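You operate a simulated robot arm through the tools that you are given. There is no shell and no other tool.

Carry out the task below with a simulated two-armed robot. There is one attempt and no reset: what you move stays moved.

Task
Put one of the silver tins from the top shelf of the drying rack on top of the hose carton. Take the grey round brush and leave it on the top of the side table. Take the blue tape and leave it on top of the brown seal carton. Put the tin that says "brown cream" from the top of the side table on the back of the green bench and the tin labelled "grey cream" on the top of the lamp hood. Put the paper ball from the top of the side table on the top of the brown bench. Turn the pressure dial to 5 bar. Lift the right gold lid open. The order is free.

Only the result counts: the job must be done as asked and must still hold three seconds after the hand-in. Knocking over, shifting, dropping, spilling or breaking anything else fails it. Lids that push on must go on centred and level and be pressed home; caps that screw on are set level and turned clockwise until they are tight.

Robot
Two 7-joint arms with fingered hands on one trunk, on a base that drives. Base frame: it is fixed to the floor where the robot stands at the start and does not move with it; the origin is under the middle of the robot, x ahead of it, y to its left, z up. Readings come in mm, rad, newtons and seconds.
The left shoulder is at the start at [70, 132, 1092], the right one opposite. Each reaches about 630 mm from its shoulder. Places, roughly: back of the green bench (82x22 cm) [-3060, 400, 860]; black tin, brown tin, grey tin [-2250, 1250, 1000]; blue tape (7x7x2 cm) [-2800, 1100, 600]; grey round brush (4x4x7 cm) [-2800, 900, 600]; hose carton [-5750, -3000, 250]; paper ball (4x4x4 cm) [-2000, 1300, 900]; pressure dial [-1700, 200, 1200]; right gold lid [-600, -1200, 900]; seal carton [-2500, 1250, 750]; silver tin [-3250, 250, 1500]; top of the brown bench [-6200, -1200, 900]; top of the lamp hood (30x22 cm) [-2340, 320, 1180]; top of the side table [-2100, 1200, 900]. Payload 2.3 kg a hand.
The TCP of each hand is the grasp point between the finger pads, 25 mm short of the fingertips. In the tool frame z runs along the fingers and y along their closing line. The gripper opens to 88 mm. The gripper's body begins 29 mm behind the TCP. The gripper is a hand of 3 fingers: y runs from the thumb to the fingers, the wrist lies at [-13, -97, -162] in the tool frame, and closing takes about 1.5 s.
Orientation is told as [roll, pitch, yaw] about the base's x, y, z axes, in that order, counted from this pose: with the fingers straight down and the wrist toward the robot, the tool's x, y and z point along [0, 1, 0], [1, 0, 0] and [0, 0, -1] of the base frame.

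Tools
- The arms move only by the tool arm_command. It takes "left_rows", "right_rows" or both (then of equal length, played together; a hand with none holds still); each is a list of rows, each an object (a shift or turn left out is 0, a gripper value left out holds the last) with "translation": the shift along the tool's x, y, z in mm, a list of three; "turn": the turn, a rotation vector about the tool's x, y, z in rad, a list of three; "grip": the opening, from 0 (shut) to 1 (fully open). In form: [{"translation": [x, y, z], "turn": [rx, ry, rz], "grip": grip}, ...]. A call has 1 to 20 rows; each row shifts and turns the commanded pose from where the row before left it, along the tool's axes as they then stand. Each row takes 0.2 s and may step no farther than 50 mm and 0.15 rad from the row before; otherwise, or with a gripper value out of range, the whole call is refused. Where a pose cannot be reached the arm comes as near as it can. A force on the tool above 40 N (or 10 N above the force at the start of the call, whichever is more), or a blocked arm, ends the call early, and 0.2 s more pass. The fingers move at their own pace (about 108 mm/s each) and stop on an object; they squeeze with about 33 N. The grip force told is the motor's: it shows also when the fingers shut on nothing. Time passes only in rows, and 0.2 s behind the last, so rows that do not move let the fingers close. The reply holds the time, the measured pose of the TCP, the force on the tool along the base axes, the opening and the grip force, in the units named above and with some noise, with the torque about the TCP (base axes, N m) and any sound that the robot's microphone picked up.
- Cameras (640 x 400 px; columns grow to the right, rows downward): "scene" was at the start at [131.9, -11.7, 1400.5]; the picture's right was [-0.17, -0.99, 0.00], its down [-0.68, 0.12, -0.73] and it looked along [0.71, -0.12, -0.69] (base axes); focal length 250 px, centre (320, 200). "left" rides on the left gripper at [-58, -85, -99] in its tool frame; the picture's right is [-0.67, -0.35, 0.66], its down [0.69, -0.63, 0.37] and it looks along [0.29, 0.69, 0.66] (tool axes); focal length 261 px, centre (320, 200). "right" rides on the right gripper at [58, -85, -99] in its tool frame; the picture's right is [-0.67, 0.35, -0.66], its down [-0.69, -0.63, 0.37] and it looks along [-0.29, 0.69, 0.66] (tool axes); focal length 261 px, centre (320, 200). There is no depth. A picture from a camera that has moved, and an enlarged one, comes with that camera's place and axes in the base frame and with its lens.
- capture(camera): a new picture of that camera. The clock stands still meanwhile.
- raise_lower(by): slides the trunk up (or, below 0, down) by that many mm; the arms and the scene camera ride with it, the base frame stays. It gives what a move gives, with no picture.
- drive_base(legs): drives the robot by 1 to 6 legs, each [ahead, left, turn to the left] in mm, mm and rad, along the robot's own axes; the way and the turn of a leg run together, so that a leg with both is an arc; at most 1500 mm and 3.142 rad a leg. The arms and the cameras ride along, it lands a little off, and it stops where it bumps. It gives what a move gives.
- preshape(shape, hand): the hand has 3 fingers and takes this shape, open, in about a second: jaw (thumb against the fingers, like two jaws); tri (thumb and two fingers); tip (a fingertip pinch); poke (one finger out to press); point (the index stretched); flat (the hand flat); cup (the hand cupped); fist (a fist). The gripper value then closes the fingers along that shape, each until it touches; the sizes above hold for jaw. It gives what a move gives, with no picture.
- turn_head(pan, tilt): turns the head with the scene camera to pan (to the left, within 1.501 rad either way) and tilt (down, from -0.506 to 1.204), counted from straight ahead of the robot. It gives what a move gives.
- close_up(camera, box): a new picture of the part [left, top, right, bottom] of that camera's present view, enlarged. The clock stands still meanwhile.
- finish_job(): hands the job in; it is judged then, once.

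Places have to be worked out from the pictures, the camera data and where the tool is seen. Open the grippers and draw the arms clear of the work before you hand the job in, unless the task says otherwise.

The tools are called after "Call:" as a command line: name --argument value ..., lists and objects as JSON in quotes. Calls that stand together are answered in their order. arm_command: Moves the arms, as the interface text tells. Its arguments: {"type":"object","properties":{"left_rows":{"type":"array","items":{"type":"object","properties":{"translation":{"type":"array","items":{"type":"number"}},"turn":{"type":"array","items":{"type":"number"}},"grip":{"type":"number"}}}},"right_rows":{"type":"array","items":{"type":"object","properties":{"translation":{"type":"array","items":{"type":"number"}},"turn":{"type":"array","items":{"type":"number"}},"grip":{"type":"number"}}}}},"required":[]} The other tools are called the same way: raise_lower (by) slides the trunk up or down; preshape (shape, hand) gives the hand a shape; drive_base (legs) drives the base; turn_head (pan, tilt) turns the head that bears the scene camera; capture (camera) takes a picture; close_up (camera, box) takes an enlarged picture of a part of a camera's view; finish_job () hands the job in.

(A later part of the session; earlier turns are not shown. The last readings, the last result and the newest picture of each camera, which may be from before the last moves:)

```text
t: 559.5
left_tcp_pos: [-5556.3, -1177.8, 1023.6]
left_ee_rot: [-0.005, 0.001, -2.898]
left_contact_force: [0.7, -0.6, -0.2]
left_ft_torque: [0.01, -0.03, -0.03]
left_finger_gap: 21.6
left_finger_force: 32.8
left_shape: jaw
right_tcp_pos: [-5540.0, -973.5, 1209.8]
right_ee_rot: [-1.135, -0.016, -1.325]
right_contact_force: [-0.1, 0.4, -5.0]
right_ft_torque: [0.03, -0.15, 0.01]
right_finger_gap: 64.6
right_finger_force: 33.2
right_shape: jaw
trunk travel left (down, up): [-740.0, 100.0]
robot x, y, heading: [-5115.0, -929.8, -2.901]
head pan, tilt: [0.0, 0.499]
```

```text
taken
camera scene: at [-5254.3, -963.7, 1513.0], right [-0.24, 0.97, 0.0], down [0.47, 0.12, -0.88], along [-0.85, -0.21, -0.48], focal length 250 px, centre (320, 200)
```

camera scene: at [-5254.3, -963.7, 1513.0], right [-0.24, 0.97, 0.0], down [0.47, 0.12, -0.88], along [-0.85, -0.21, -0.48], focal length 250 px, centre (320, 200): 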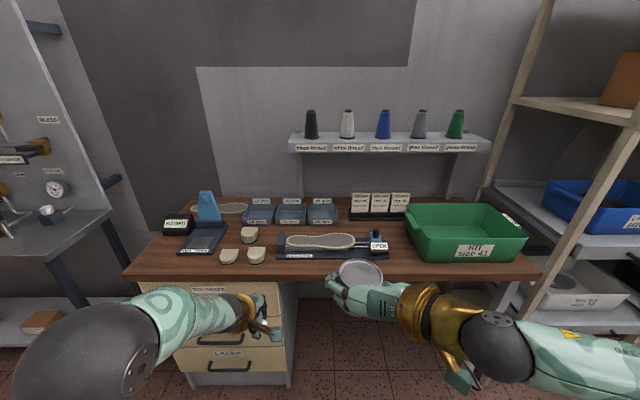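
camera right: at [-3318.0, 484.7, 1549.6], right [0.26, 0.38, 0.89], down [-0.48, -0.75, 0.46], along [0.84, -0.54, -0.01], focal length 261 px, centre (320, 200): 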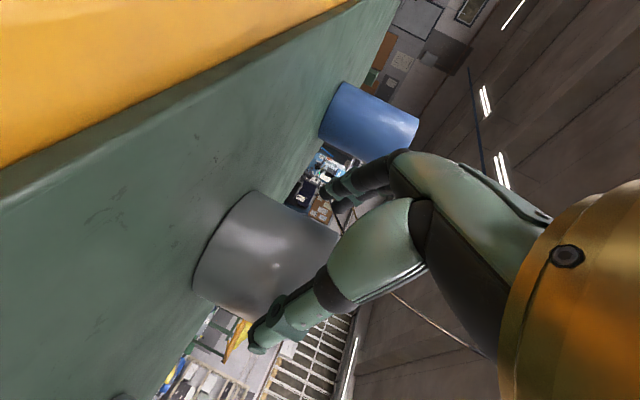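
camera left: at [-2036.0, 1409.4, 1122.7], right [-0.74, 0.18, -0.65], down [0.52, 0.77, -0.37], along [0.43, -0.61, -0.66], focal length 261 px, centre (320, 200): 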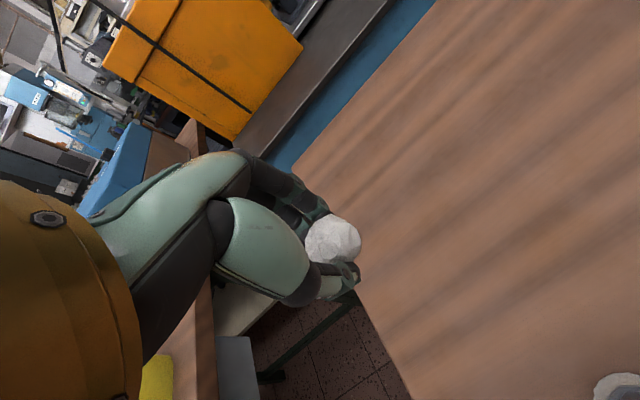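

This is the brown bench, with many items on it. I zoom in to find a free spot within reach for the ball.

Call:
close_up --camera "scene" --box '[120, 180, 340, 290]'

Call:
close_up --camera "scene" --box '[330, 180, 550, 290]'

```text
2.91 times, centred on (230, 235) of scene
camera zoom: at [-5254.3, -963.7, 1513.0], right [-0.24, 0.97, 0.0], down [0.47, 0.12, -0.88], along [-0.85, -0.21, -0.48], focal length 726 px, centre (582, 98)
```

zoom: 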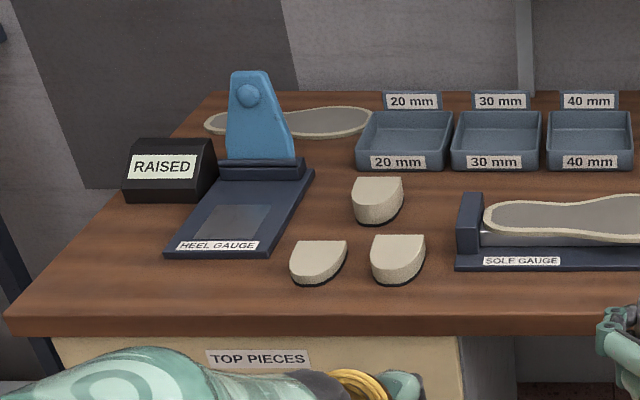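

```text
2.91 times, centred on (440, 235) of scene
camera zoom: at [-5254.3, -963.7, 1513.0], right [-0.24, 0.97, 0.0], down [0.47, 0.12, -0.88], along [-0.85, -0.21, -0.48], focal length 726 px, centre (-29, 98)
```

zoom: 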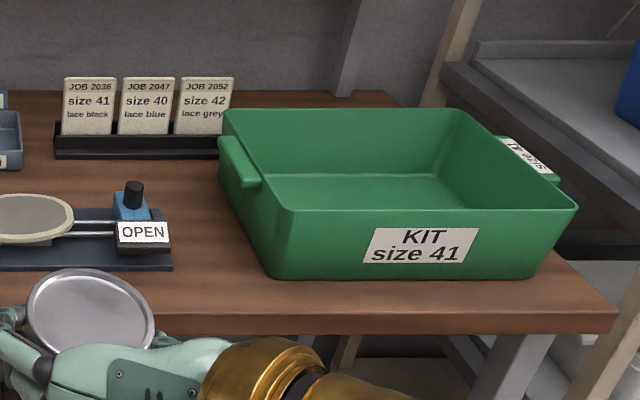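

There is free space at the bench's front-left corner. I strafe left 450 mm and drive ahead 310 mm toward it.

Call:
drive_base --legs '[[0, 450, 0], [300, 0, 0]]'

Call:
turn_head --pan 0.1 --tilt 0.8

Call:
capture --camera "scene"

Call:
capture --camera "left"

```text
t: 563.9
left_tcp_pos: [-5725.8, -1701.3, 1024.2]
left_ee_rot: [-0.004, -0.001, -2.883]
left_contact_force: [0.3, -0.1, 0.0]
left_ft_torque: [-0.03, 0.01, 0.01]
left_finger_gap: 21.5
left_finger_force: 33.1
left_shape: jaw
right_tcp_pos: [-5712.3, -1495.3, 1212.1]
right_ee_rot: [-1.137, -0.017, -1.313]
right_contact_force: [-0.4, -0.1, -4.8]
right_ft_torque: [0.02, -0.09, -0.03]
right_finger_gap: 64.3
right_finger_force: 33.2
right_shape: jaw
trunk travel left (down, up): [-740.0, 100.0]
robot x, y, heading: [-5290.0, -1448.4, -2.883]
head pan, tilt: [0.0, 0.499]
```

```text
t: 564.7
left_tcp_pos: [-5727.3, -1701.4, 1021.8]
left_ee_rot: [-0.005, 0.002, -2.884]
left_contact_force: [1.0, 0.0, 0.4]
left_ft_torque: [0.0, 0.03, -0.02]
left_finger_gap: 21.6
left_finger_force: 33.2
left_shape: jaw
right_tcp_pos: [-5713.0, -1494.2, 1210.2]
right_ee_rot: [-1.136, -0.016, -1.314]
right_contact_force: [-0.3, -1.0, -5.5]
right_ft_torque: [0.06, -0.09, 0.0]
right_finger_gap: 64.4
right_finger_force: 32.4
right_shape: jaw
trunk travel left (down, up): [-740.0, 100.0]
robot x, y, heading: [-5291.1, -1448.8, -2.885]
head pan, tilt: [0.099, 0.799]
```

```text
taken
camera scene: at [-5416.7, -1487.3, 1487.1], right [-0.35, 0.94, 0.0], down [0.67, 0.25, -0.7], along [-0.65, -0.24, -0.72], focal length 250 px, centre (320, 200)
```

scene: 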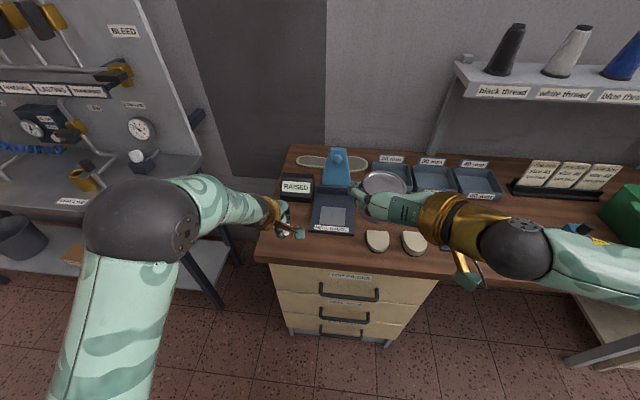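

```text
taken
camera left: at [-5660.0, -1623.9, 1122.3], right [0.17, 0.74, -0.65], down [0.78, -0.5, -0.37], along [-0.6, -0.45, -0.66], focal length 261 px, centre (320, 200)
```

left: 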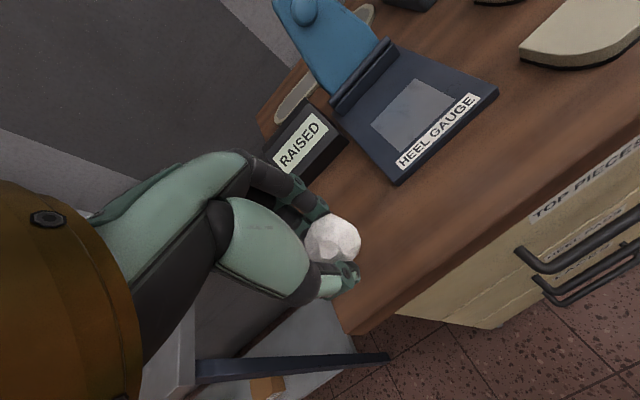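

The free corner spot is at about [-5775, -1727]. I move the ball over it and lower.

Call:
arm_command --left_rows '[{"translation": [6.5, 26.5, 0]}, {"translation": [6.5, 26.5, 0]}, {"translation": [0, 0, 30]}, {"translation": [0, 0, 30]}, {"translation": [0, 0, 10]}, {"turn": [0, 0, 0]}]'

Call:
capture --camera "left"

Call:
close_up --camera "scene" --box '[220, 140, 400, 280]'

```text
t: 566.1
left_tcp_pos: [-5772.9, -1728.1, 951.9]
left_ee_rot: [-0.007, -0.001, -2.883]
left_contact_force: [0.0, -0.2, 0.4]
left_ft_torque: [0.02, 0.02, 0.04]
left_finger_gap: 21.1
left_finger_force: 32.7
left_shape: jaw
right_tcp_pos: [-5713.9, -1495.5, 1211.4]
right_ee_rot: [-1.133, -0.016, -1.312]
right_contact_force: [-0.8, 0.2, -5.7]
right_ft_torque: [0.0, -0.07, 0.02]
right_finger_gap: 64.5
right_finger_force: 32.5
right_shape: jaw
trunk travel left (down, up): [-740.0, 100.0]
robot x, y, heading: [-5294.0, -1450.1, -2.884]
head pan, tilt: [0.099, 0.799]
```

```text
taken
camera left: at [-5704.9, -1650.3, 1052.3], right [0.17, 0.74, -0.65], down [0.78, -0.5, -0.37], along [-0.6, -0.45, -0.66], focal length 261 px, centre (320, 200)
```

left: 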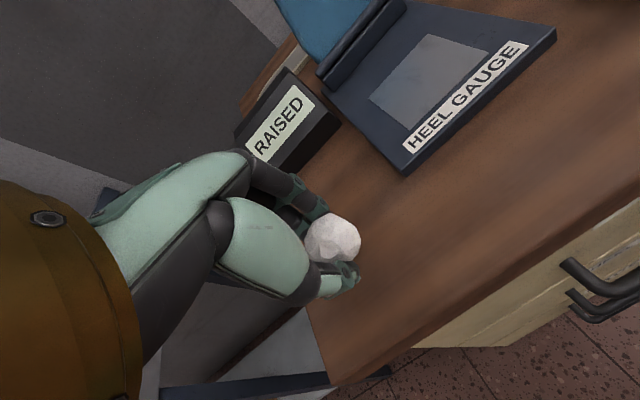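

```text
2.86 times, centred on (310, 210) of scene
camera zoom: at [-5415.9, -1487.1, 1487.1], right [-0.35, 0.94, 0.0], down [0.67, 0.25, -0.7], along [-0.65, -0.24, -0.72], focal length 714 px, centre (349, 171)
```

zoom: 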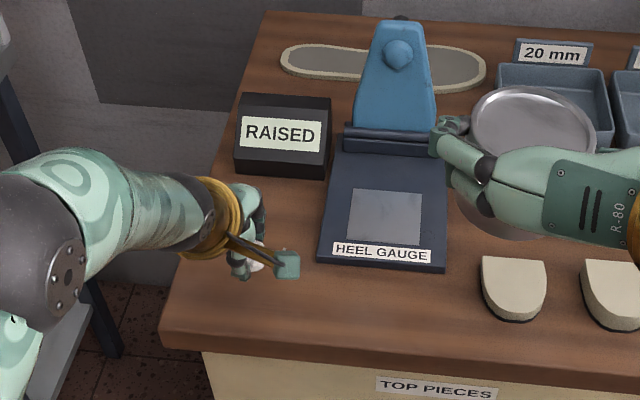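

Call:
arm_command --left_rows '[{"translation": [0, 0, 8]}, {"translation": [0, 0, 6]}, {"turn": [0, 0, 0]}]'

Call:
close_up --camera "left" --box '[260, 160, 420, 320]'

```text
t: 566.9
left_tcp_pos: [-5775.6, -1725.9, 938.8]
left_ee_rot: [-0.004, -0.001, -2.884]
left_contact_force: [0.2, 0.0, 0.0]
left_ft_torque: [-0.01, 0.02, -0.01]
left_finger_gap: 21.4
left_finger_force: 33.1
left_shape: jaw
right_tcp_pos: [-5712.7, -1495.7, 1210.0]
right_ee_rot: [-1.135, -0.015, -1.313]
right_contact_force: [1.4, 0.3, -4.8]
right_ft_torque: [0.01, -0.12, -0.03]
right_finger_gap: 64.1
right_finger_force: 32.8
right_shape: jaw
trunk travel left (down, up): [-740.0, 100.0]
robot x, y, heading: [-5291.9, -1446.2, -2.882]
head pan, tilt: [0.099, 0.799]
```

```text
2.50 times, centred on (340, 240) of left
camera zoom: at [-5706.7, -1648.9, 1038.9], right [0.17, 0.74, -0.65], down [0.78, -0.5, -0.37], along [-0.6, -0.45, -0.66], focal length 652 px, centre (270, 100)
```

zoom: 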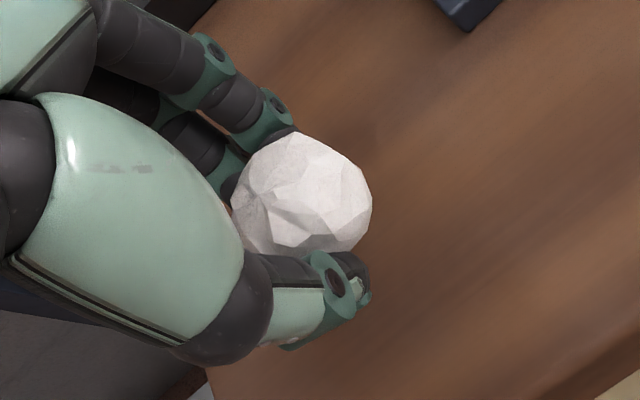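

Call:
arm_command --left_rows '[{"translation": [0, 0, 4]}, {"translation": [0, 0, 4]}, {"turn": [0, 0, 0]}]'

Call:
arm_command --left_rows '[{"translation": [0, 0, 4]}, {"translation": [0, 0, 4]}, {"turn": [0, 0, 0]}]'

Call:
close_up --camera "left" --box '[260, 160, 420, 320]'

```text
t: 567.7
left_tcp_pos: [-5775.3, -1727.0, 931.3]
left_ee_rot: [-0.004, 0.0, -2.884]
left_contact_force: [-0.5, 0.4, 0.1]
left_ft_torque: [-0.04, 0.0, 0.0]
left_finger_gap: 21.3
left_finger_force: 32.9
left_shape: jaw
right_tcp_pos: [-5714.9, -1495.8, 1210.6]
right_ee_rot: [-1.135, -0.015, -1.312]
right_contact_force: [0.0, 0.3, -5.1]
right_ft_torque: [0.02, -0.12, -0.02]
right_finger_gap: 64.5
right_finger_force: 32.4
right_shape: jaw
trunk travel left (down, up): [-740.0, 100.0]
robot x, y, heading: [-5289.1, -1446.5, -2.881]
head pan, tilt: [0.099, 0.799]
```

```text
t: 568.5
left_tcp_pos: [-5774.8, -1726.5, 921.7]
left_ee_rot: [-0.006, 0.0, -2.883]
left_contact_force: [-0.6, 0.1, 0.3]
left_ft_torque: [-0.01, -0.03, 0.01]
left_finger_gap: 21.5
left_finger_force: 32.7
left_shape: jaw
right_tcp_pos: [-5713.6, -1496.4, 1210.7]
right_ee_rot: [-1.134, -0.016, -1.312]
right_contact_force: [0.5, 0.7, -5.1]
right_ft_torque: [0.03, -0.11, -0.02]
right_finger_gap: 64.5
right_finger_force: 33.5
right_shape: jaw
trunk travel left (down, up): [-740.0, 100.0]
robot x, y, heading: [-5290.3, -1446.9, -2.877]
head pan, tilt: [0.099, 0.799]
```

```text
2.50 times, centred on (340, 240) of left
camera zoom: at [-5706.8, -1648.9, 1021.8], right [0.17, 0.74, -0.65], down [0.78, -0.5, -0.37], along [-0.6, -0.45, -0.66], focal length 652 px, centre (270, 100)
```

zoom: 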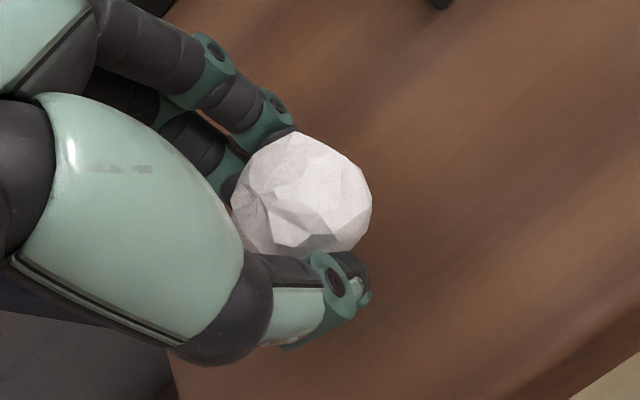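

Call:
arm_command --left_rows '[{"translation": [0, 0, 5]}, {"translation": [0, 0, 5]}, {"turn": [0, 0, 0]}]'

Call:
arm_command --left_rows '[{"translation": [0, 0, 5]}, {"translation": [0, 0, 5]}, {"turn": [0, 0, 0]}]'

Call:
close_up --camera "left" --box '[260, 160, 420, 320]'

```text
t: 569.3
left_tcp_pos: [-5776.7, -1726.6, 913.5]
left_ee_rot: [-0.004, 0.0, -2.883]
left_contact_force: [-0.3, 0.2, -0.8]
left_ft_torque: [-0.01, 0.0, -0.03]
left_finger_gap: 21.5
left_finger_force: 33.4
left_shape: jaw
right_tcp_pos: [-5714.7, -1496.2, 1209.4]
right_ee_rot: [-1.135, -0.015, -1.312]
right_contact_force: [-1.0, -0.1, -5.6]
right_ft_torque: [0.0, -0.15, 0.02]
right_finger_gap: 64.2
right_finger_force: 33.2
right_shape: jaw
trunk travel left (down, up): [-740.0, 100.0]
robot x, y, heading: [-5294.1, -1450.1, -2.88]
head pan, tilt: [0.099, 0.799]
```

```text
t: 570.1
left_tcp_pos: [-5777.2, -1727.5, 902.4]
left_ee_rot: [-0.006, -0.001, -2.883]
left_contact_force: [0.5, 1.1, 0.2]
left_ft_torque: [0.03, -0.03, 0.02]
left_finger_gap: 21.3
left_finger_force: 33.7
left_shape: jaw
right_tcp_pos: [-5713.4, -1495.3, 1209.3]
right_ee_rot: [-1.133, -0.015, -1.313]
right_contact_force: [0.8, -1.0, -5.2]
right_ft_torque: [0.01, -0.13, -0.03]
right_finger_gap: 64.5
right_finger_force: 33.0
right_shape: jaw
trunk travel left (down, up): [-740.0, 100.0]
robot x, y, heading: [-5289.2, -1446.2, -2.885]
head pan, tilt: [0.099, 0.799]
```

```text
2.50 times, centred on (340, 240) of left
camera zoom: at [-5708.4, -1649.6, 1002.6], right [0.17, 0.74, -0.65], down [0.78, -0.5, -0.37], along [-0.6, -0.45, -0.66], focal length 652 px, centre (270, 100)
```

zoom: 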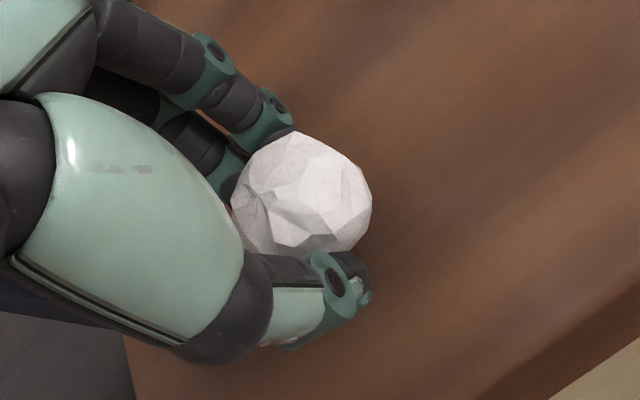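

A contact shadow is starting to appear. I continue in smaller steps.

Call:
arm_command --left_rows '[{"translation": [0, 0, 3]}, {"translation": [0, 0, 3]}, {"turn": [0, 0, 0]}]'

Call:
arm_command --left_rows '[{"translation": [0, 0, 3]}, {"translation": [0, 0, 3]}, {"turn": [0, 0, 0]}]'

Call:
close_up --camera "left" --box '[260, 160, 420, 320]'

```text
t: 570.9
left_tcp_pos: [-5775.6, -1725.9, 895.1]
left_ee_rot: [-0.006, 0.0, -2.885]
left_contact_force: [0.8, -1.1, 0.0]
left_ft_torque: [-0.01, 0.02, 0.0]
left_finger_gap: 21.2
left_finger_force: 33.0
left_shape: jaw
right_tcp_pos: [-5714.3, -1496.2, 1209.7]
right_ee_rot: [-1.134, -0.017, -1.312]
right_contact_force: [0.4, 0.5, -5.7]
right_ft_torque: [0.03, -0.14, 0.02]
right_finger_gap: 64.3
right_finger_force: 33.1
right_shape: jaw
trunk travel left (down, up): [-740.0, 100.0]
robot x, y, heading: [-5290.2, -1449.5, -2.881]
head pan, tilt: [0.099, 0.799]
```

```text
t: 571.7
left_tcp_pos: [-5775.2, -1726.3, 890.9]
left_ee_rot: [-0.004, 0.002, -2.883]
left_contact_force: [0.1, 1.4, -0.7]
left_ft_torque: [0.01, 0.01, -0.01]
left_finger_gap: 21.3
left_finger_force: 33.3
left_shape: jaw
right_tcp_pos: [-5712.7, -1494.9, 1211.3]
right_ee_rot: [-1.132, -0.016, -1.313]
right_contact_force: [0.6, -0.3, -5.9]
right_ft_torque: [0.02, -0.11, 0.05]
right_finger_gap: 64.2
right_finger_force: 32.6
right_shape: jaw
trunk travel left (down, up): [-740.0, 100.0]
robot x, y, heading: [-5294.8, -1446.8, -2.886]
head pan, tilt: [0.099, 0.799]
```

```text
2.50 times, centred on (340, 240) of left
camera zoom: at [-5707.8, -1648.6, 990.8], right [0.17, 0.74, -0.65], down [0.78, -0.5, -0.37], along [-0.6, -0.45, -0.66], focal length 652 px, centre (270, 100)
```

zoom: 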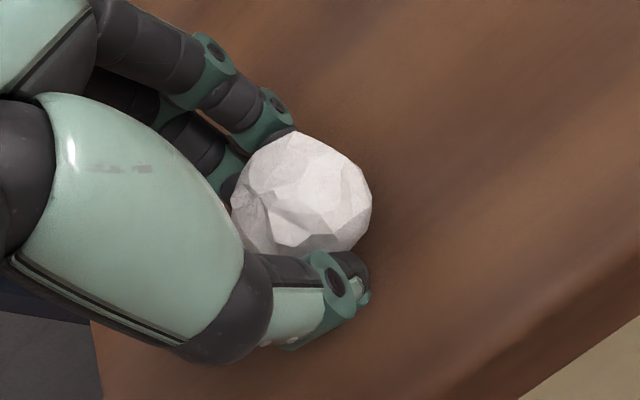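

Call:
arm_command --left_rows '[{"translation": [0, 0, 2.5]}, {"translation": [0, 0, 2.5]}, {"turn": [0, 0, 0]}]'

Call:
arm_command --left_rows '[{"translation": [0, 0, 2.5]}, {"translation": [0, 0, 2.5]}, {"turn": [0, 0, 0]}]'

Call:
close_up --camera "left" --box '[260, 160, 420, 320]'

```text
t: 572.5
left_tcp_pos: [-5776.3, -1725.4, 888.3]
left_ee_rot: [-0.007, -0.003, -2.883]
left_contact_force: [-1.9, -0.4, 7.3]
left_ft_torque: [-0.01, 0.04, -0.03]
left_finger_gap: 21.6
left_finger_force: 33.2
left_shape: jaw
right_tcp_pos: [-5713.4, -1494.5, 1210.3]
right_ee_rot: [-1.134, -0.015, -1.313]
right_contact_force: [0.5, 0.7, -6.1]
right_ft_torque: [0.04, -0.08, 0.0]
right_finger_gap: 64.3
right_finger_force: 32.7
right_shape: jaw
trunk travel left (down, up): [-740.0, 100.0]
robot x, y, heading: [-5292.2, -1451.6, -2.885]
head pan, tilt: [0.099, 0.799]
```

```text
t: 573.3
left_tcp_pos: [-5776.2, -1726.7, 881.7]
left_ee_rot: [-0.004, 0.0, -2.884]
left_contact_force: [-0.2, 0.4, 6.9]
left_ft_torque: [0.02, 0.06, -0.01]
left_finger_gap: 15.0
left_finger_force: 33.4
left_shape: jaw
right_tcp_pos: [-5711.9, -1494.7, 1210.2]
right_ee_rot: [-1.138, -0.014, -1.312]
right_contact_force: [1.3, -0.6, -5.4]
right_ft_torque: [0.01, -0.15, -0.02]
right_finger_gap: 64.3
right_finger_force: 33.0
right_shape: jaw
trunk travel left (down, up): [-740.0, 100.0]
robot x, y, heading: [-5291.7, -1448.9, -2.883]
head pan, tilt: [0.099, 0.799]
```

```text
2.50 times, centred on (340, 240) of left
camera zoom: at [-5706.1, -1648.4, 981.6], right [0.17, 0.74, -0.65], down [0.78, -0.5, -0.37], along [-0.6, -0.45, -0.66], focal length 652 px, centre (270, 100)
```

zoom: 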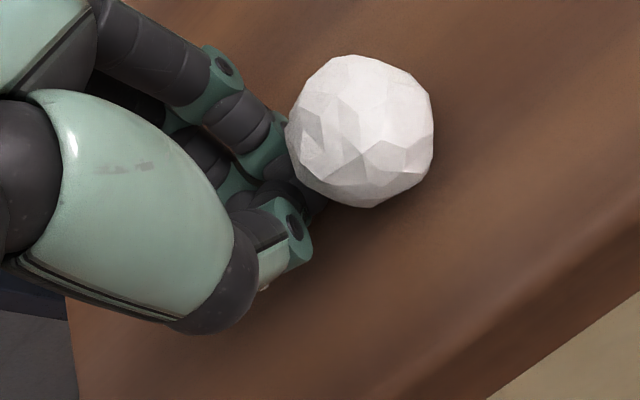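

The ball touched down and slipped out of the pinch onto the bench. I lift the hand straight up and check where the ball rests.

Call:
arm_command --left_rows '[{"translation": [0, 0, -15]}, {"translation": [0, 0, -30]}, {"translation": [0, 0, -40]}, {"translation": [0, 0, -40]}, {"turn": [0, 0, 0]}]'

Call:
capture --camera "left"

Call:
close_up --camera "scene" --box '[220, 140, 400, 280]'

```text
t: 574.5
left_tcp_pos: [-5775.2, -1726.0, 1006.1]
left_ee_rot: [-0.006, 0.001, -2.883]
left_contact_force: [-1.2, 1.0, -0.5]
left_ft_torque: [0.0, 0.01, 0.02]
left_finger_gap: 15.1
left_finger_force: 33.4
left_shape: jaw
right_tcp_pos: [-5713.3, -1495.6, 1210.0]
right_ee_rot: [-1.134, -0.016, -1.312]
right_contact_force: [0.1, 0.1, -6.4]
right_ft_torque: [0.03, -0.09, 0.01]
right_finger_gap: 64.2
right_finger_force: 33.0
right_shape: jaw
trunk travel left (down, up): [-740.0, 100.0]
robot x, y, heading: [-5291.1, -1449.1, -2.885]
head pan, tilt: [0.099, 0.799]
```

```text
taken
camera left: at [-5707.2, -1647.9, 1106.4], right [0.17, 0.74, -0.65], down [0.78, -0.5, -0.37], along [-0.6, -0.45, -0.66], focal length 261 px, centre (320, 200)
```

left: 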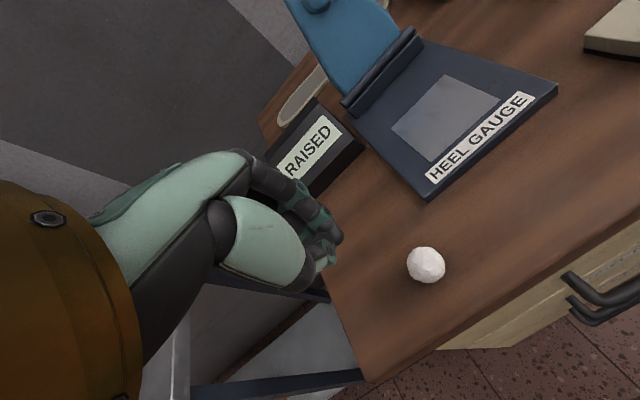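

```text
2.86 times, centred on (310, 210) of scene
camera zoom: at [-5416.3, -1487.4, 1487.0], right [-0.35, 0.94, 0.0], down [0.67, 0.25, -0.7], along [-0.65, -0.24, -0.72], focal length 714 px, centre (349, 171)
```

zoom: 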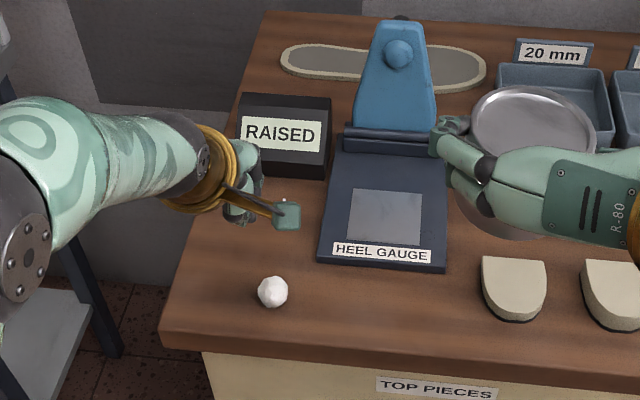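

The ball rests on the bench top near the front-left corner. I back away and verify it stays still.

Call:
drive_base --legs '[[-350, 0, 0]]'

Call:
turn_head --pan 0.2 --tilt 0.5

Call:
capture --camera "scene"

Call:
close_up --camera "scene" --box '[230, 160, 410, 280]'

```text
t: 576.8
left_tcp_pos: [-5435.9, -1631.6, 1004.9]
left_ee_rot: [-0.004, 0.003, -2.894]
left_contact_force: [0.1, 1.1, -0.5]
left_ft_torque: [0.0, 0.0, -0.03]
left_finger_gap: 15.0
left_finger_force: 33.0
left_shape: jaw
right_tcp_pos: [-5370.7, -1401.7, 1208.7]
right_ee_rot: [-1.132, -0.016, -1.325]
right_contact_force: [0.1, 0.2, -5.8]
right_ft_torque: [0.02, -0.09, -0.02]
right_finger_gap: 64.5
right_finger_force: 33.5
right_shape: jaw
trunk travel left (down, up): [-740.0, 100.0]
robot x, y, heading: [-4944.3, -1360.9, -2.893]
head pan, tilt: [0.099, 0.799]
```

```text
t: 577.6
left_tcp_pos: [-5432.8, -1630.4, 1005.6]
left_ee_rot: [-0.004, 0.001, -2.895]
left_contact_force: [0.7, 1.0, 0.1]
left_ft_torque: [-0.03, -0.03, -0.02]
left_finger_gap: 14.9
left_finger_force: 33.5
left_shape: jaw
right_tcp_pos: [-5369.4, -1402.1, 1209.3]
right_ee_rot: [-1.136, -0.016, -1.324]
right_contact_force: [0.5, -0.6, -5.4]
right_ft_torque: [0.01, -0.08, 0.02]
right_finger_gap: 64.4
right_finger_force: 32.9
right_shape: jaw
trunk travel left (down, up): [-740.0, 100.0]
robot x, y, heading: [-4948.0, -1356.1, -2.893]
head pan, tilt: [0.201, 0.499]
```

```text
taken
camera scene: at [-5078.1, -1408.5, 1513.0], right [-0.43, 0.9, 0.0], down [0.43, 0.21, -0.88], along [-0.79, -0.38, -0.48], focal length 250 px, centre (320, 200)
```

scene: 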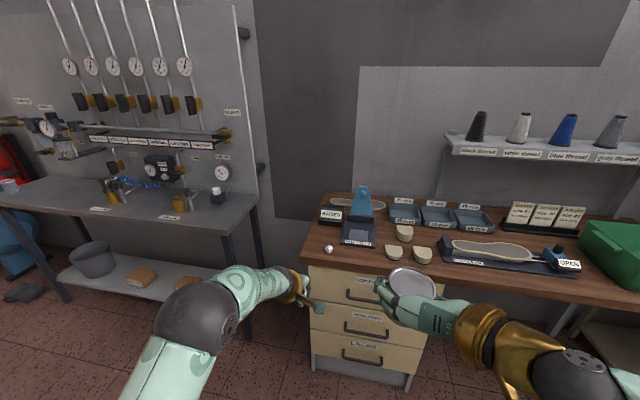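

```text
3.33 times, centred on (320, 220) of scene
camera zoom: at [-5078.1, -1408.5, 1513.0], right [-0.43, 0.9, 0.0], down [0.43, 0.21, -0.88], along [-0.79, -0.38, -0.48], focal length 832 px, centre (320, 133)
```

zoom: 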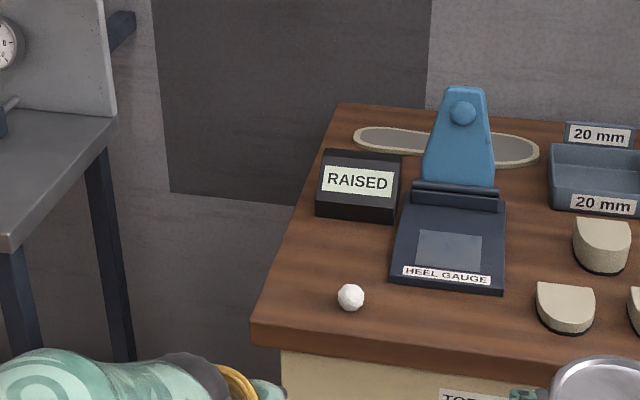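

The ball is stable. The hose carton's rough place projects onto the cartons on the low shelf under the gauge table; I zoom in to read their labels.

Call:
close_up --camera "scene" --box '[60, 230, 240, 320]'

Call:
turn_head --pan 0.6 --tilt 0.5

Call:
capture --camera "scene"

```text
3.56 times, centred on (150, 275) of scene
camera zoom: at [-5078.1, -1408.5, 1513.0], right [-0.43, 0.9, 0.0], down [0.43, 0.21, -0.88], along [-0.79, -0.38, -0.48], focal length 888 px, centre (924, -67)
```

zoom: 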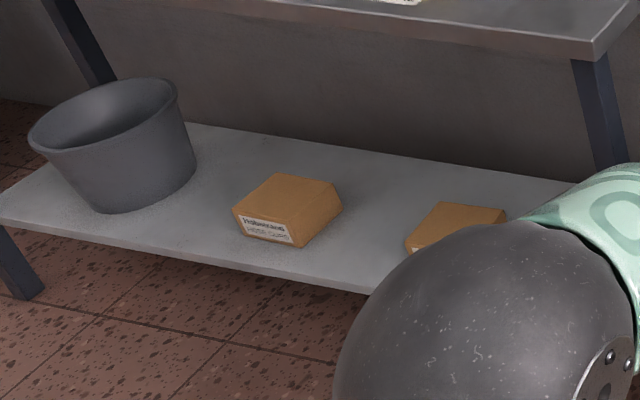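

```text
t: 578.5
left_tcp_pos: [-5434.1, -1631.6, 1006.5]
left_ee_rot: [-0.004, -0.001, -2.896]
left_contact_force: [0.1, -0.6, 0.1]
left_ft_torque: [0.04, 0.0, -0.02]
left_finger_gap: 15.0
left_finger_force: 32.7
left_shape: jaw
right_tcp_pos: [-5370.6, -1401.5, 1210.0]
right_ee_rot: [-1.136, -0.016, -1.322]
right_contact_force: [-0.3, 0.0, -4.6]
right_ft_torque: [-0.05, -0.09, -0.01]
right_finger_gap: 64.3
right_finger_force: 33.0
right_shape: jaw
trunk travel left (down, up): [-740.0, 100.0]
robot x, y, heading: [-4944.9, -1358.5, -2.893]
head pan, tilt: [0.6, 0.499]
```

```text
taken
camera scene: at [-5057.0, -1437.4, 1513.0], right [-0.75, 0.66, 0.0], down [0.32, 0.36, -0.88], along [-0.58, -0.66, -0.48], focal length 250 px, centre (320, 200)
```

scene: 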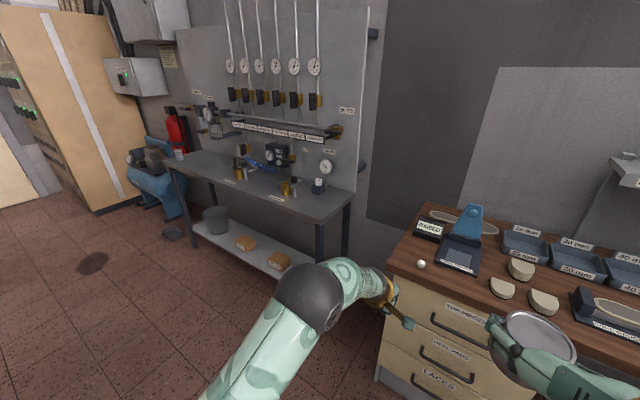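

Call:
close_up --camera "scene" --box '[220, 225, 310, 280]'

Call:
close_up --camera "scene" --box '[228, 230, 263, 255]'

Call:
close_up --camera "scene" --box '[260, 245, 300, 275]'

```text
7.11 times, centred on (265, 252) of scene
camera zoom: at [-5057.0, -1437.4, 1513.0], right [-0.75, 0.66, 0.0], down [0.32, 0.36, -0.88], along [-0.58, -0.66, -0.48], focal length 1776 px, centre (711, -173)
```

zoom: 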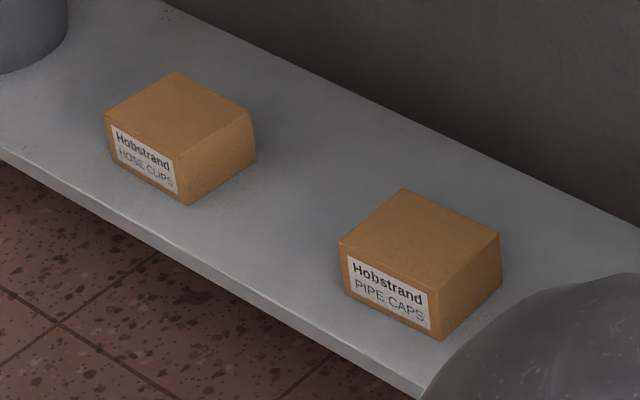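

```text
16.00 times, centred on (246, 242) of scene
camera zoom: at [-5057.0, -1437.4, 1513.0], right [-0.75, 0.66, 0.0], down [0.32, 0.36, -0.88], along [-0.58, -0.66, -0.48], focal length 3996 px, centre (1512, -480)
```

zoom: 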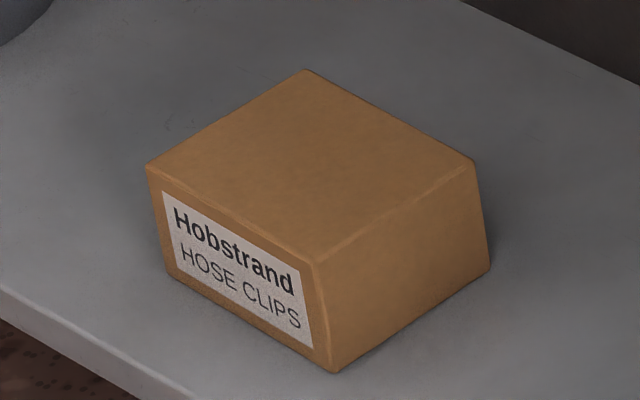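

```text
13.33 times, centred on (280, 260) of scene
camera zoom: at [-5057.0, -1437.4, 1513.0], right [-0.75, 0.66, 0.0], down [0.32, 0.36, -0.88], along [-0.58, -0.66, -0.48], focal length 3330 px, centre (853, -600)
```

zoom: 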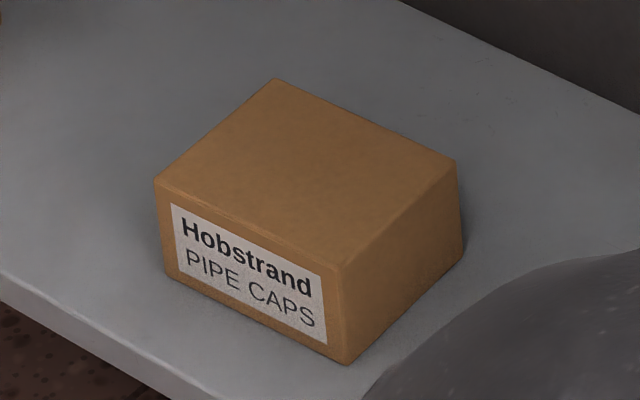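

The left carton reads "Hobstrand HOSE CLIPS", the other "PIPE CAPS". I tuck the left arm back and drive south to stand in front of the hose carton.

Call:
arm_command --left_rows '[{"translation": [20, -35, 0]}, {"translation": [25, -38, 0]}, {"translation": [25, -38, 0]}, {"translation": [25, -38, 0]}, {"translation": [25, -38, 0]}, {"translation": [25, -38, 0]}, {"translation": [25, -38, 0]}, {"translation": [20, -30, 0]}, {"turn": [0, 0, 0]}]'

Call:
drive_base --legs '[[0, 0, -0.012], [0, 1480, 0], [380, 0, 0]]'

Call:
turn_head --pan 0.0 --tilt 0.8

Call:
capture --camera "scene"

```text
t: 580.5
left_tcp_pos: [-5103.7, -1744.2, 999.9]
left_ee_rot: [-0.007, -0.001, -2.892]
left_contact_force: [-0.1, 0.1, 0.4]
left_ft_torque: [0.0, -0.02, 0.01]
left_finger_gap: 14.7
left_finger_force: 33.0
left_shape: jaw
right_tcp_pos: [-5370.0, -1402.8, 1209.8]
right_ee_rot: [-1.134, -0.017, -1.325]
right_contact_force: [0.5, -0.5, -5.5]
right_ft_torque: [0.01, -0.13, 0.02]
right_finger_gap: 64.6
right_finger_force: 32.7
right_shape: jaw
trunk travel left (down, up): [-740.0, 100.0]
robot x, y, heading: [-4946.7, -1360.0, -2.892]
head pan, tilt: [0.6, 0.499]
```

```text
t: 590.2
left_tcp_pos: [-5129.5, -3278.9, 1001.9]
left_ee_rot: [-0.005, -0.002, -2.92]
left_contact_force: [0.9, 0.0, 1.3]
left_ft_torque: [-0.01, 0.02, -0.01]
left_finger_gap: 15.2
left_finger_force: 32.8
left_shape: jaw
right_tcp_pos: [-5387.0, -2929.3, 1210.6]
right_ee_rot: [-1.136, -0.016, -1.349]
right_contact_force: [-0.1, 0.3, -4.2]
right_ft_torque: [0.01, -0.1, -0.03]
right_finger_gap: 64.3
right_finger_force: 33.1
right_shape: jaw
trunk travel left (down, up): [-740.0, 100.0]
robot x, y, heading: [-4966.1, -2894.4, -2.924]
head pan, tilt: [0.6, 0.499]
```

```text
t: 591.2
left_tcp_pos: [-5132.2, -3278.5, 1000.7]
left_ee_rot: [-0.006, 0.0, -2.92]
left_contact_force: [0.1, -0.1, 0.2]
left_ft_torque: [-0.01, 0.02, -0.02]
left_finger_gap: 14.8
left_finger_force: 32.9
left_shape: jaw
right_tcp_pos: [-5390.1, -2929.5, 1210.1]
right_ee_rot: [-1.134, -0.017, -1.35]
right_contact_force: [0.7, 1.1, -5.4]
right_ft_torque: [0.03, -0.11, -0.02]
right_finger_gap: 64.2
right_finger_force: 32.6
right_shape: jaw
trunk travel left (down, up): [-740.0, 100.0]
robot x, y, heading: [-4961.8, -2891.7, -2.92]
head pan, tilt: [0.0, 0.799]
```

```text
taken
camera scene: at [-5093.5, -2924.5, 1487.1], right [-0.22, 0.98, 0.0], down [0.7, 0.16, -0.7], along [-0.68, -0.15, -0.72], focal length 250 px, centre (320, 200)
```

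scene: 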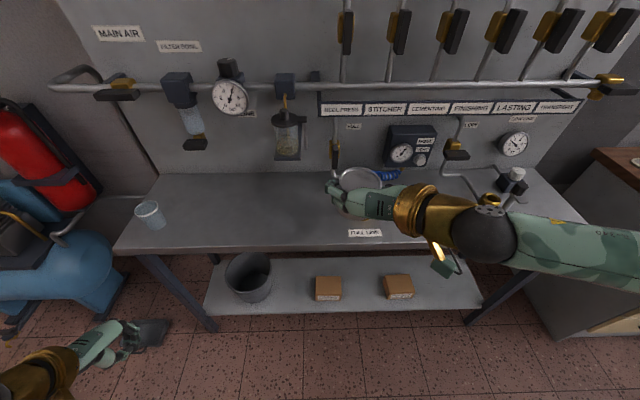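

The hose carton is straight ahead on the lower shelf. I lower the trunk 560 mm to work under the table top.

Call:
raise_lower --by -560

Call:
turn_head --pan 0.0 --tilt 0.5

Call:
capture --camera "scene"

Call:
close_up --camera "scene" --box '[220, 180, 420, 305]'

```text
refused: -560 is not a number from -400 to 400
```

```text
t: 592.0
left_tcp_pos: [-5132.6, -3278.8, 999.6]
left_ee_rot: [-0.006, 0.001, -2.92]
left_contact_force: [0.0, 0.3, 0.9]
left_ft_torque: [0.0, -0.02, 0.02]
left_finger_gap: 15.3
left_finger_force: 33.3
left_shape: jaw
right_tcp_pos: [-5389.5, -2928.9, 1210.7]
right_ee_rot: [-1.134, -0.015, -1.35]
right_contact_force: [-0.3, -0.6, -5.4]
right_ft_torque: [0.02, -0.13, 0.0]
right_finger_gap: 64.2
right_finger_force: 32.8
right_shape: jaw
trunk travel left (down, up): [-740.0, 100.0]
robot x, y, heading: [-4964.8, -2899.0, -2.923]
head pan, tilt: [0.0, 0.499]
```

```text
taken
camera scene: at [-5103.6, -2926.6, 1512.9], right [-0.22, 0.98, 0.0], down [0.47, 0.11, -0.88], along [-0.86, -0.19, -0.48], focal length 250 px, centre (320, 200)
```

scene: 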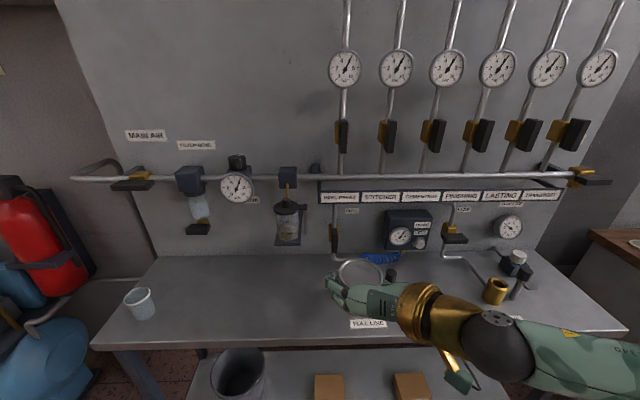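

```text
3.20 times, centred on (320, 242) of scene
camera zoom: at [-5103.6, -2926.6, 1512.9], right [-0.22, 0.98, 0.0], down [0.47, 0.11, -0.88], along [-0.86, -0.19, -0.48], focal length 799 px, centre (320, 64)
```

zoom: 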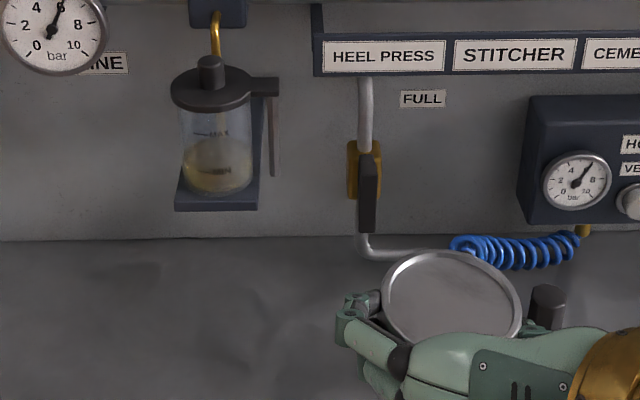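

The step limit is 400 mm. I back up 80 mm for clearance to the table edge, then lower in two stages.

Call:
drive_base --legs '[[-80, 0, 0]]'

Call:
raise_lower --by -390

Call:
raise_lower --by -180

Call:
turn_head --pan 0.0 --tilt 0.5

Call:
capture --camera "scene"

Call:
close_up --camera "scene" --box '[240, 180, 420, 290]'

```text
t: 593.0
left_tcp_pos: [-5062.0, -3263.0, 999.0]
left_ee_rot: [-0.005, 0.006, -2.922]
left_contact_force: [-0.4, 0.1, 0.1]
left_ft_torque: [-0.04, -0.06, 0.0]
left_finger_gap: 14.9
left_finger_force: 32.8
left_shape: jaw
right_tcp_pos: [-5318.9, -2913.4, 1206.7]
right_ee_rot: [-1.128, -0.015, -1.352]
right_contact_force: [-0.7, 0.1, -4.9]
right_ft_torque: [0.0, -0.11, -0.01]
right_finger_gap: 64.4
right_finger_force: 33.4
right_shape: jaw
trunk travel left (down, up): [-740.0, 100.0]
robot x, y, heading: [-4886.0, -2881.9, -2.917]
head pan, tilt: [0.0, 0.499]
```

```text
t: 596.8
left_tcp_pos: [-5056.5, -3260.9, 610.8]
left_ee_rot: [-0.003, -0.001, -2.921]
left_contact_force: [0.1, -0.1, 0.1]
left_ft_torque: [-0.03, -0.02, -0.01]
left_finger_gap: 15.0
left_finger_force: 32.7
left_shape: jaw
right_tcp_pos: [-5313.5, -2912.2, 820.5]
right_ee_rot: [-1.135, -0.016, -1.35]
right_contact_force: [-0.1, 0.0, -5.3]
right_ft_torque: [0.02, -0.1, 0.01]
right_finger_gap: 64.5
right_finger_force: 32.9
right_shape: jaw
trunk travel left (down, up): [-350.0, 490.0]
robot x, y, heading: [-4888.0, -2881.5, -2.92]
head pan, tilt: [0.0, 0.499]
```

```text
t: 598.8
left_tcp_pos: [-5054.5, -3261.2, 430.6]
left_ee_rot: [-0.006, -0.001, -2.922]
left_contact_force: [-0.8, -1.2, 0.2]
left_ft_torque: [-0.04, -0.01, 0.0]
left_finger_gap: 15.1
left_finger_force: 32.8
left_shape: jaw
right_tcp_pos: [-5312.1, -2912.2, 640.0]
right_ee_rot: [-1.135, -0.017, -1.352]
right_contact_force: [-0.5, -0.1, -5.7]
right_ft_torque: [0.06, -0.1, -0.01]
right_finger_gap: 64.3
right_finger_force: 33.8
right_shape: jaw
trunk travel left (down, up): [-170.0, 670.0]
robot x, y, heading: [-4893.1, -2879.8, -2.92]
head pan, tilt: [0.0, 0.499]
```

```text
t: 599.4
left_tcp_pos: [-5056.1, -3261.4, 431.0]
left_ee_rot: [-0.006, 0.002, -2.92]
left_contact_force: [-0.4, -0.9, -0.1]
left_ft_torque: [0.0, 0.03, 0.0]
left_finger_gap: 14.8
left_finger_force: 33.1
left_shape: jaw
right_tcp_pos: [-5312.2, -2911.2, 640.7]
right_ee_rot: [-1.135, -0.015, -1.35]
right_contact_force: [-0.4, 0.3, -5.9]
right_ft_torque: [0.01, -0.11, 0.01]
right_finger_gap: 64.6
right_finger_force: 32.8
right_shape: jaw
trunk travel left (down, up): [-170.0, 670.0]
robot x, y, heading: [-4887.4, -2885.3, -2.918]
head pan, tilt: [0.0, 0.499]
```

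```text
taken
camera scene: at [-5026.7, -2909.2, 943.0], right [-0.22, 0.98, 0.0], down [0.47, 0.11, -0.88], along [-0.86, -0.19, -0.48], focal length 250 px, centre (320, 200)
```

scene: 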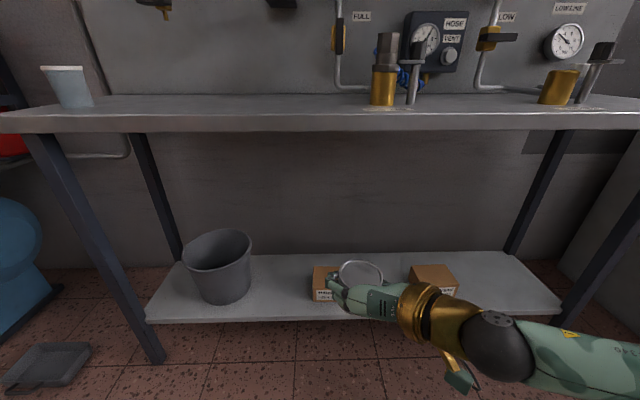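

```text
3.56 times, centred on (330, 235) of scene
camera zoom: at [-5026.7, -2909.2, 943.0], right [-0.22, 0.98, 0.0], down [0.47, 0.11, -0.88], along [-0.86, -0.19, -0.48], focal length 888 px, centre (284, 76)
```

zoom: 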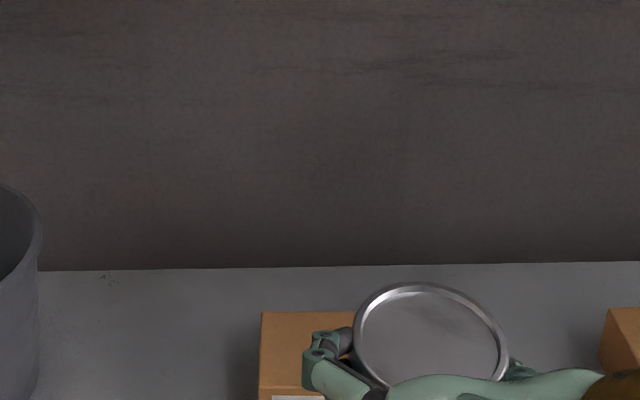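

Under-table view is clear. I lower the right hand to z ≈ 400, then approach the carton.

Call:
arm_command --right_rows '[{"translation": [36, 0, 16.5]}, {"translation": [36, 0, 16.5]}, {"translation": [36, 0, 16.5]}, {"translation": [36, 0, 16.5]}, {"translation": [36, 0, 16.5]}, {"translation": [36, 0, 16.5]}, {"turn": [0, 0, 0]}]'

Call:
capture --camera "scene"

Call:
close_up --camera "scene" --box '[270, 230, 480, 350]'

```text
t: 601.0
left_tcp_pos: [-5056.3, -3260.6, 431.6]
left_ee_rot: [-0.006, 0.0, -2.921]
left_contact_force: [-0.1, 0.0, 0.1]
left_ft_torque: [0.0, 0.01, 0.01]
left_finger_gap: 15.1
left_finger_force: 33.2
left_shape: jaw
right_tcp_pos: [-5311.6, -2916.8, 402.0]
right_ee_rot: [-1.136, -0.012, -1.351]
right_contact_force: [0.3, -0.4, -5.8]
right_ft_torque: [0.01, -0.09, 0.0]
right_finger_gap: 63.9
right_finger_force: 32.8
right_shape: jaw
trunk travel left (down, up): [-170.0, 670.0]
robot x, y, heading: [-4885.8, -2883.6, -2.921]
head pan, tilt: [0.0, 0.499]
```

```text
taken
camera scene: at [-5026.8, -2909.2, 943.0], right [-0.22, 0.98, 0.0], down [0.47, 0.11, -0.88], along [-0.86, -0.19, -0.48], focal length 250 px, centre (320, 200)
```

scene: 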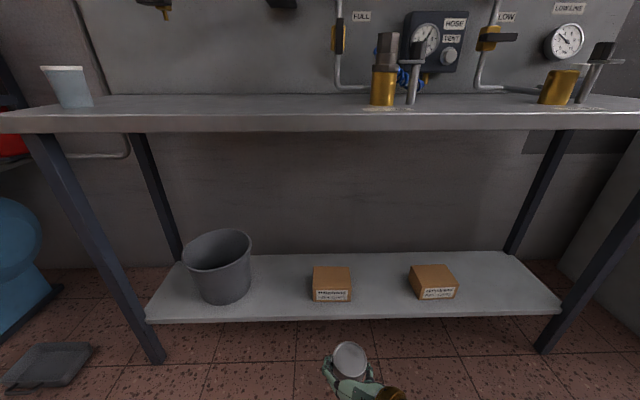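

```text
3.05 times, centred on (375, 290) of scene
camera zoom: at [-5026.8, -2909.2, 943.0], right [-0.22, 0.98, 0.0], down [0.47, 0.11, -0.88], along [-0.86, -0.19, -0.48], focal length 761 px, centre (152, -74)
```

zoom: 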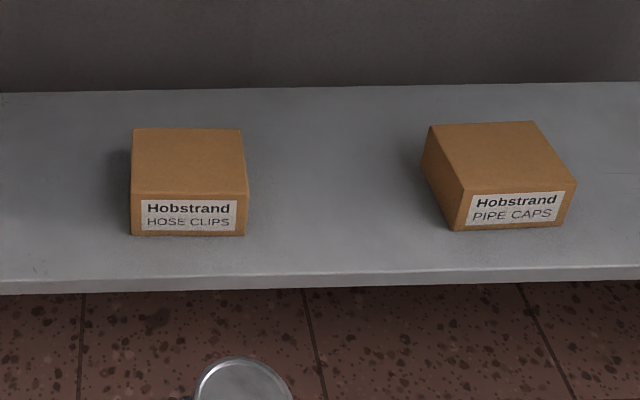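

Both cartons are clearly visible, and the HOSE CLIPS one measures about 100×130×70 mm. I drive ahead 200 mm for a closer measurement.

Call:
drive_base --legs '[[200, 0, 0.014]]'

Call:
turn_head --pan 0.0 --tilt 0.75

Call:
capture --camera "scene"

Call:
close_up --camera "scene" --box '[260, 180, 420, 320]'

```text
t: 602.6
left_tcp_pos: [-5241.1, -3309.5, 430.0]
left_ee_rot: [-0.004, 0.0, -2.905]
left_contact_force: [0.7, 0.1, 0.8]
left_ft_torque: [0.01, 0.02, 0.0]
left_finger_gap: 14.8
left_finger_force: 33.5
left_shape: jaw
right_tcp_pos: [-5502.7, -2967.9, 403.0]
right_ee_rot: [-1.134, -0.016, -1.333]
right_contact_force: [0.0, 0.1, -5.3]
right_ft_torque: [0.01, -0.08, -0.03]
right_finger_gap: 63.7
right_finger_force: 33.0
right_shape: jaw
trunk travel left (down, up): [-170.0, 670.0]
robot x, y, heading: [-5078.7, -2927.0, -2.906]
head pan, tilt: [0.0, 0.499]
```

```text
t: 603.3
left_tcp_pos: [-5242.6, -3309.4, 430.1]
left_ee_rot: [-0.006, -0.001, -2.905]
left_contact_force: [0.5, -0.4, -0.1]
left_ft_torque: [-0.02, 0.03, 0.03]
left_finger_gap: 15.0
left_finger_force: 32.7
left_shape: jaw
right_tcp_pos: [-5502.3, -2968.0, 402.3]
right_ee_rot: [-1.132, -0.016, -1.332]
right_contact_force: [-0.5, 0.0, -5.1]
right_ft_torque: [0.03, -0.1, 0.01]
right_finger_gap: 64.1
right_finger_force: 33.1
right_shape: jaw
trunk travel left (down, up): [-170.0, 670.0]
robot x, y, heading: [-5079.2, -2925.1, -2.902]
head pan, tilt: [0.0, 0.75]
```

```text
taken
camera scene: at [-5210.9, -2954.9, 921.1], right [-0.24, 0.97, 0.0], down [0.66, 0.16, -0.73], along [-0.71, -0.17, -0.68], focal length 250 px, centre (320, 200)
```

scene: 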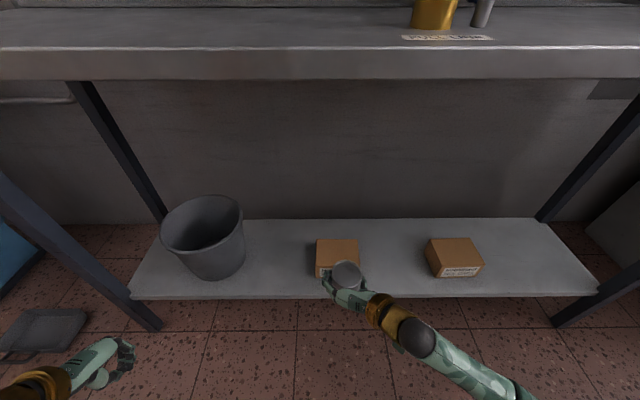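

```text
2.86 times, centred on (340, 250) of scene
camera zoom: at [-5210.9, -2954.9, 921.1], right [-0.24, 0.97, 0.0], down [0.66, 0.16, -0.73], along [-0.71, -0.17, -0.68], focal length 714 px, centre (263, 57)
```

zoom: 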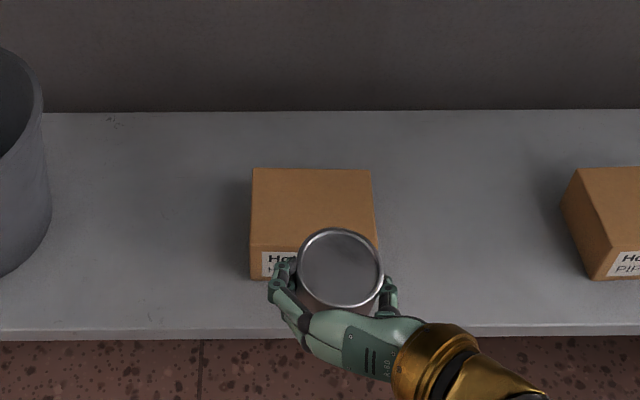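

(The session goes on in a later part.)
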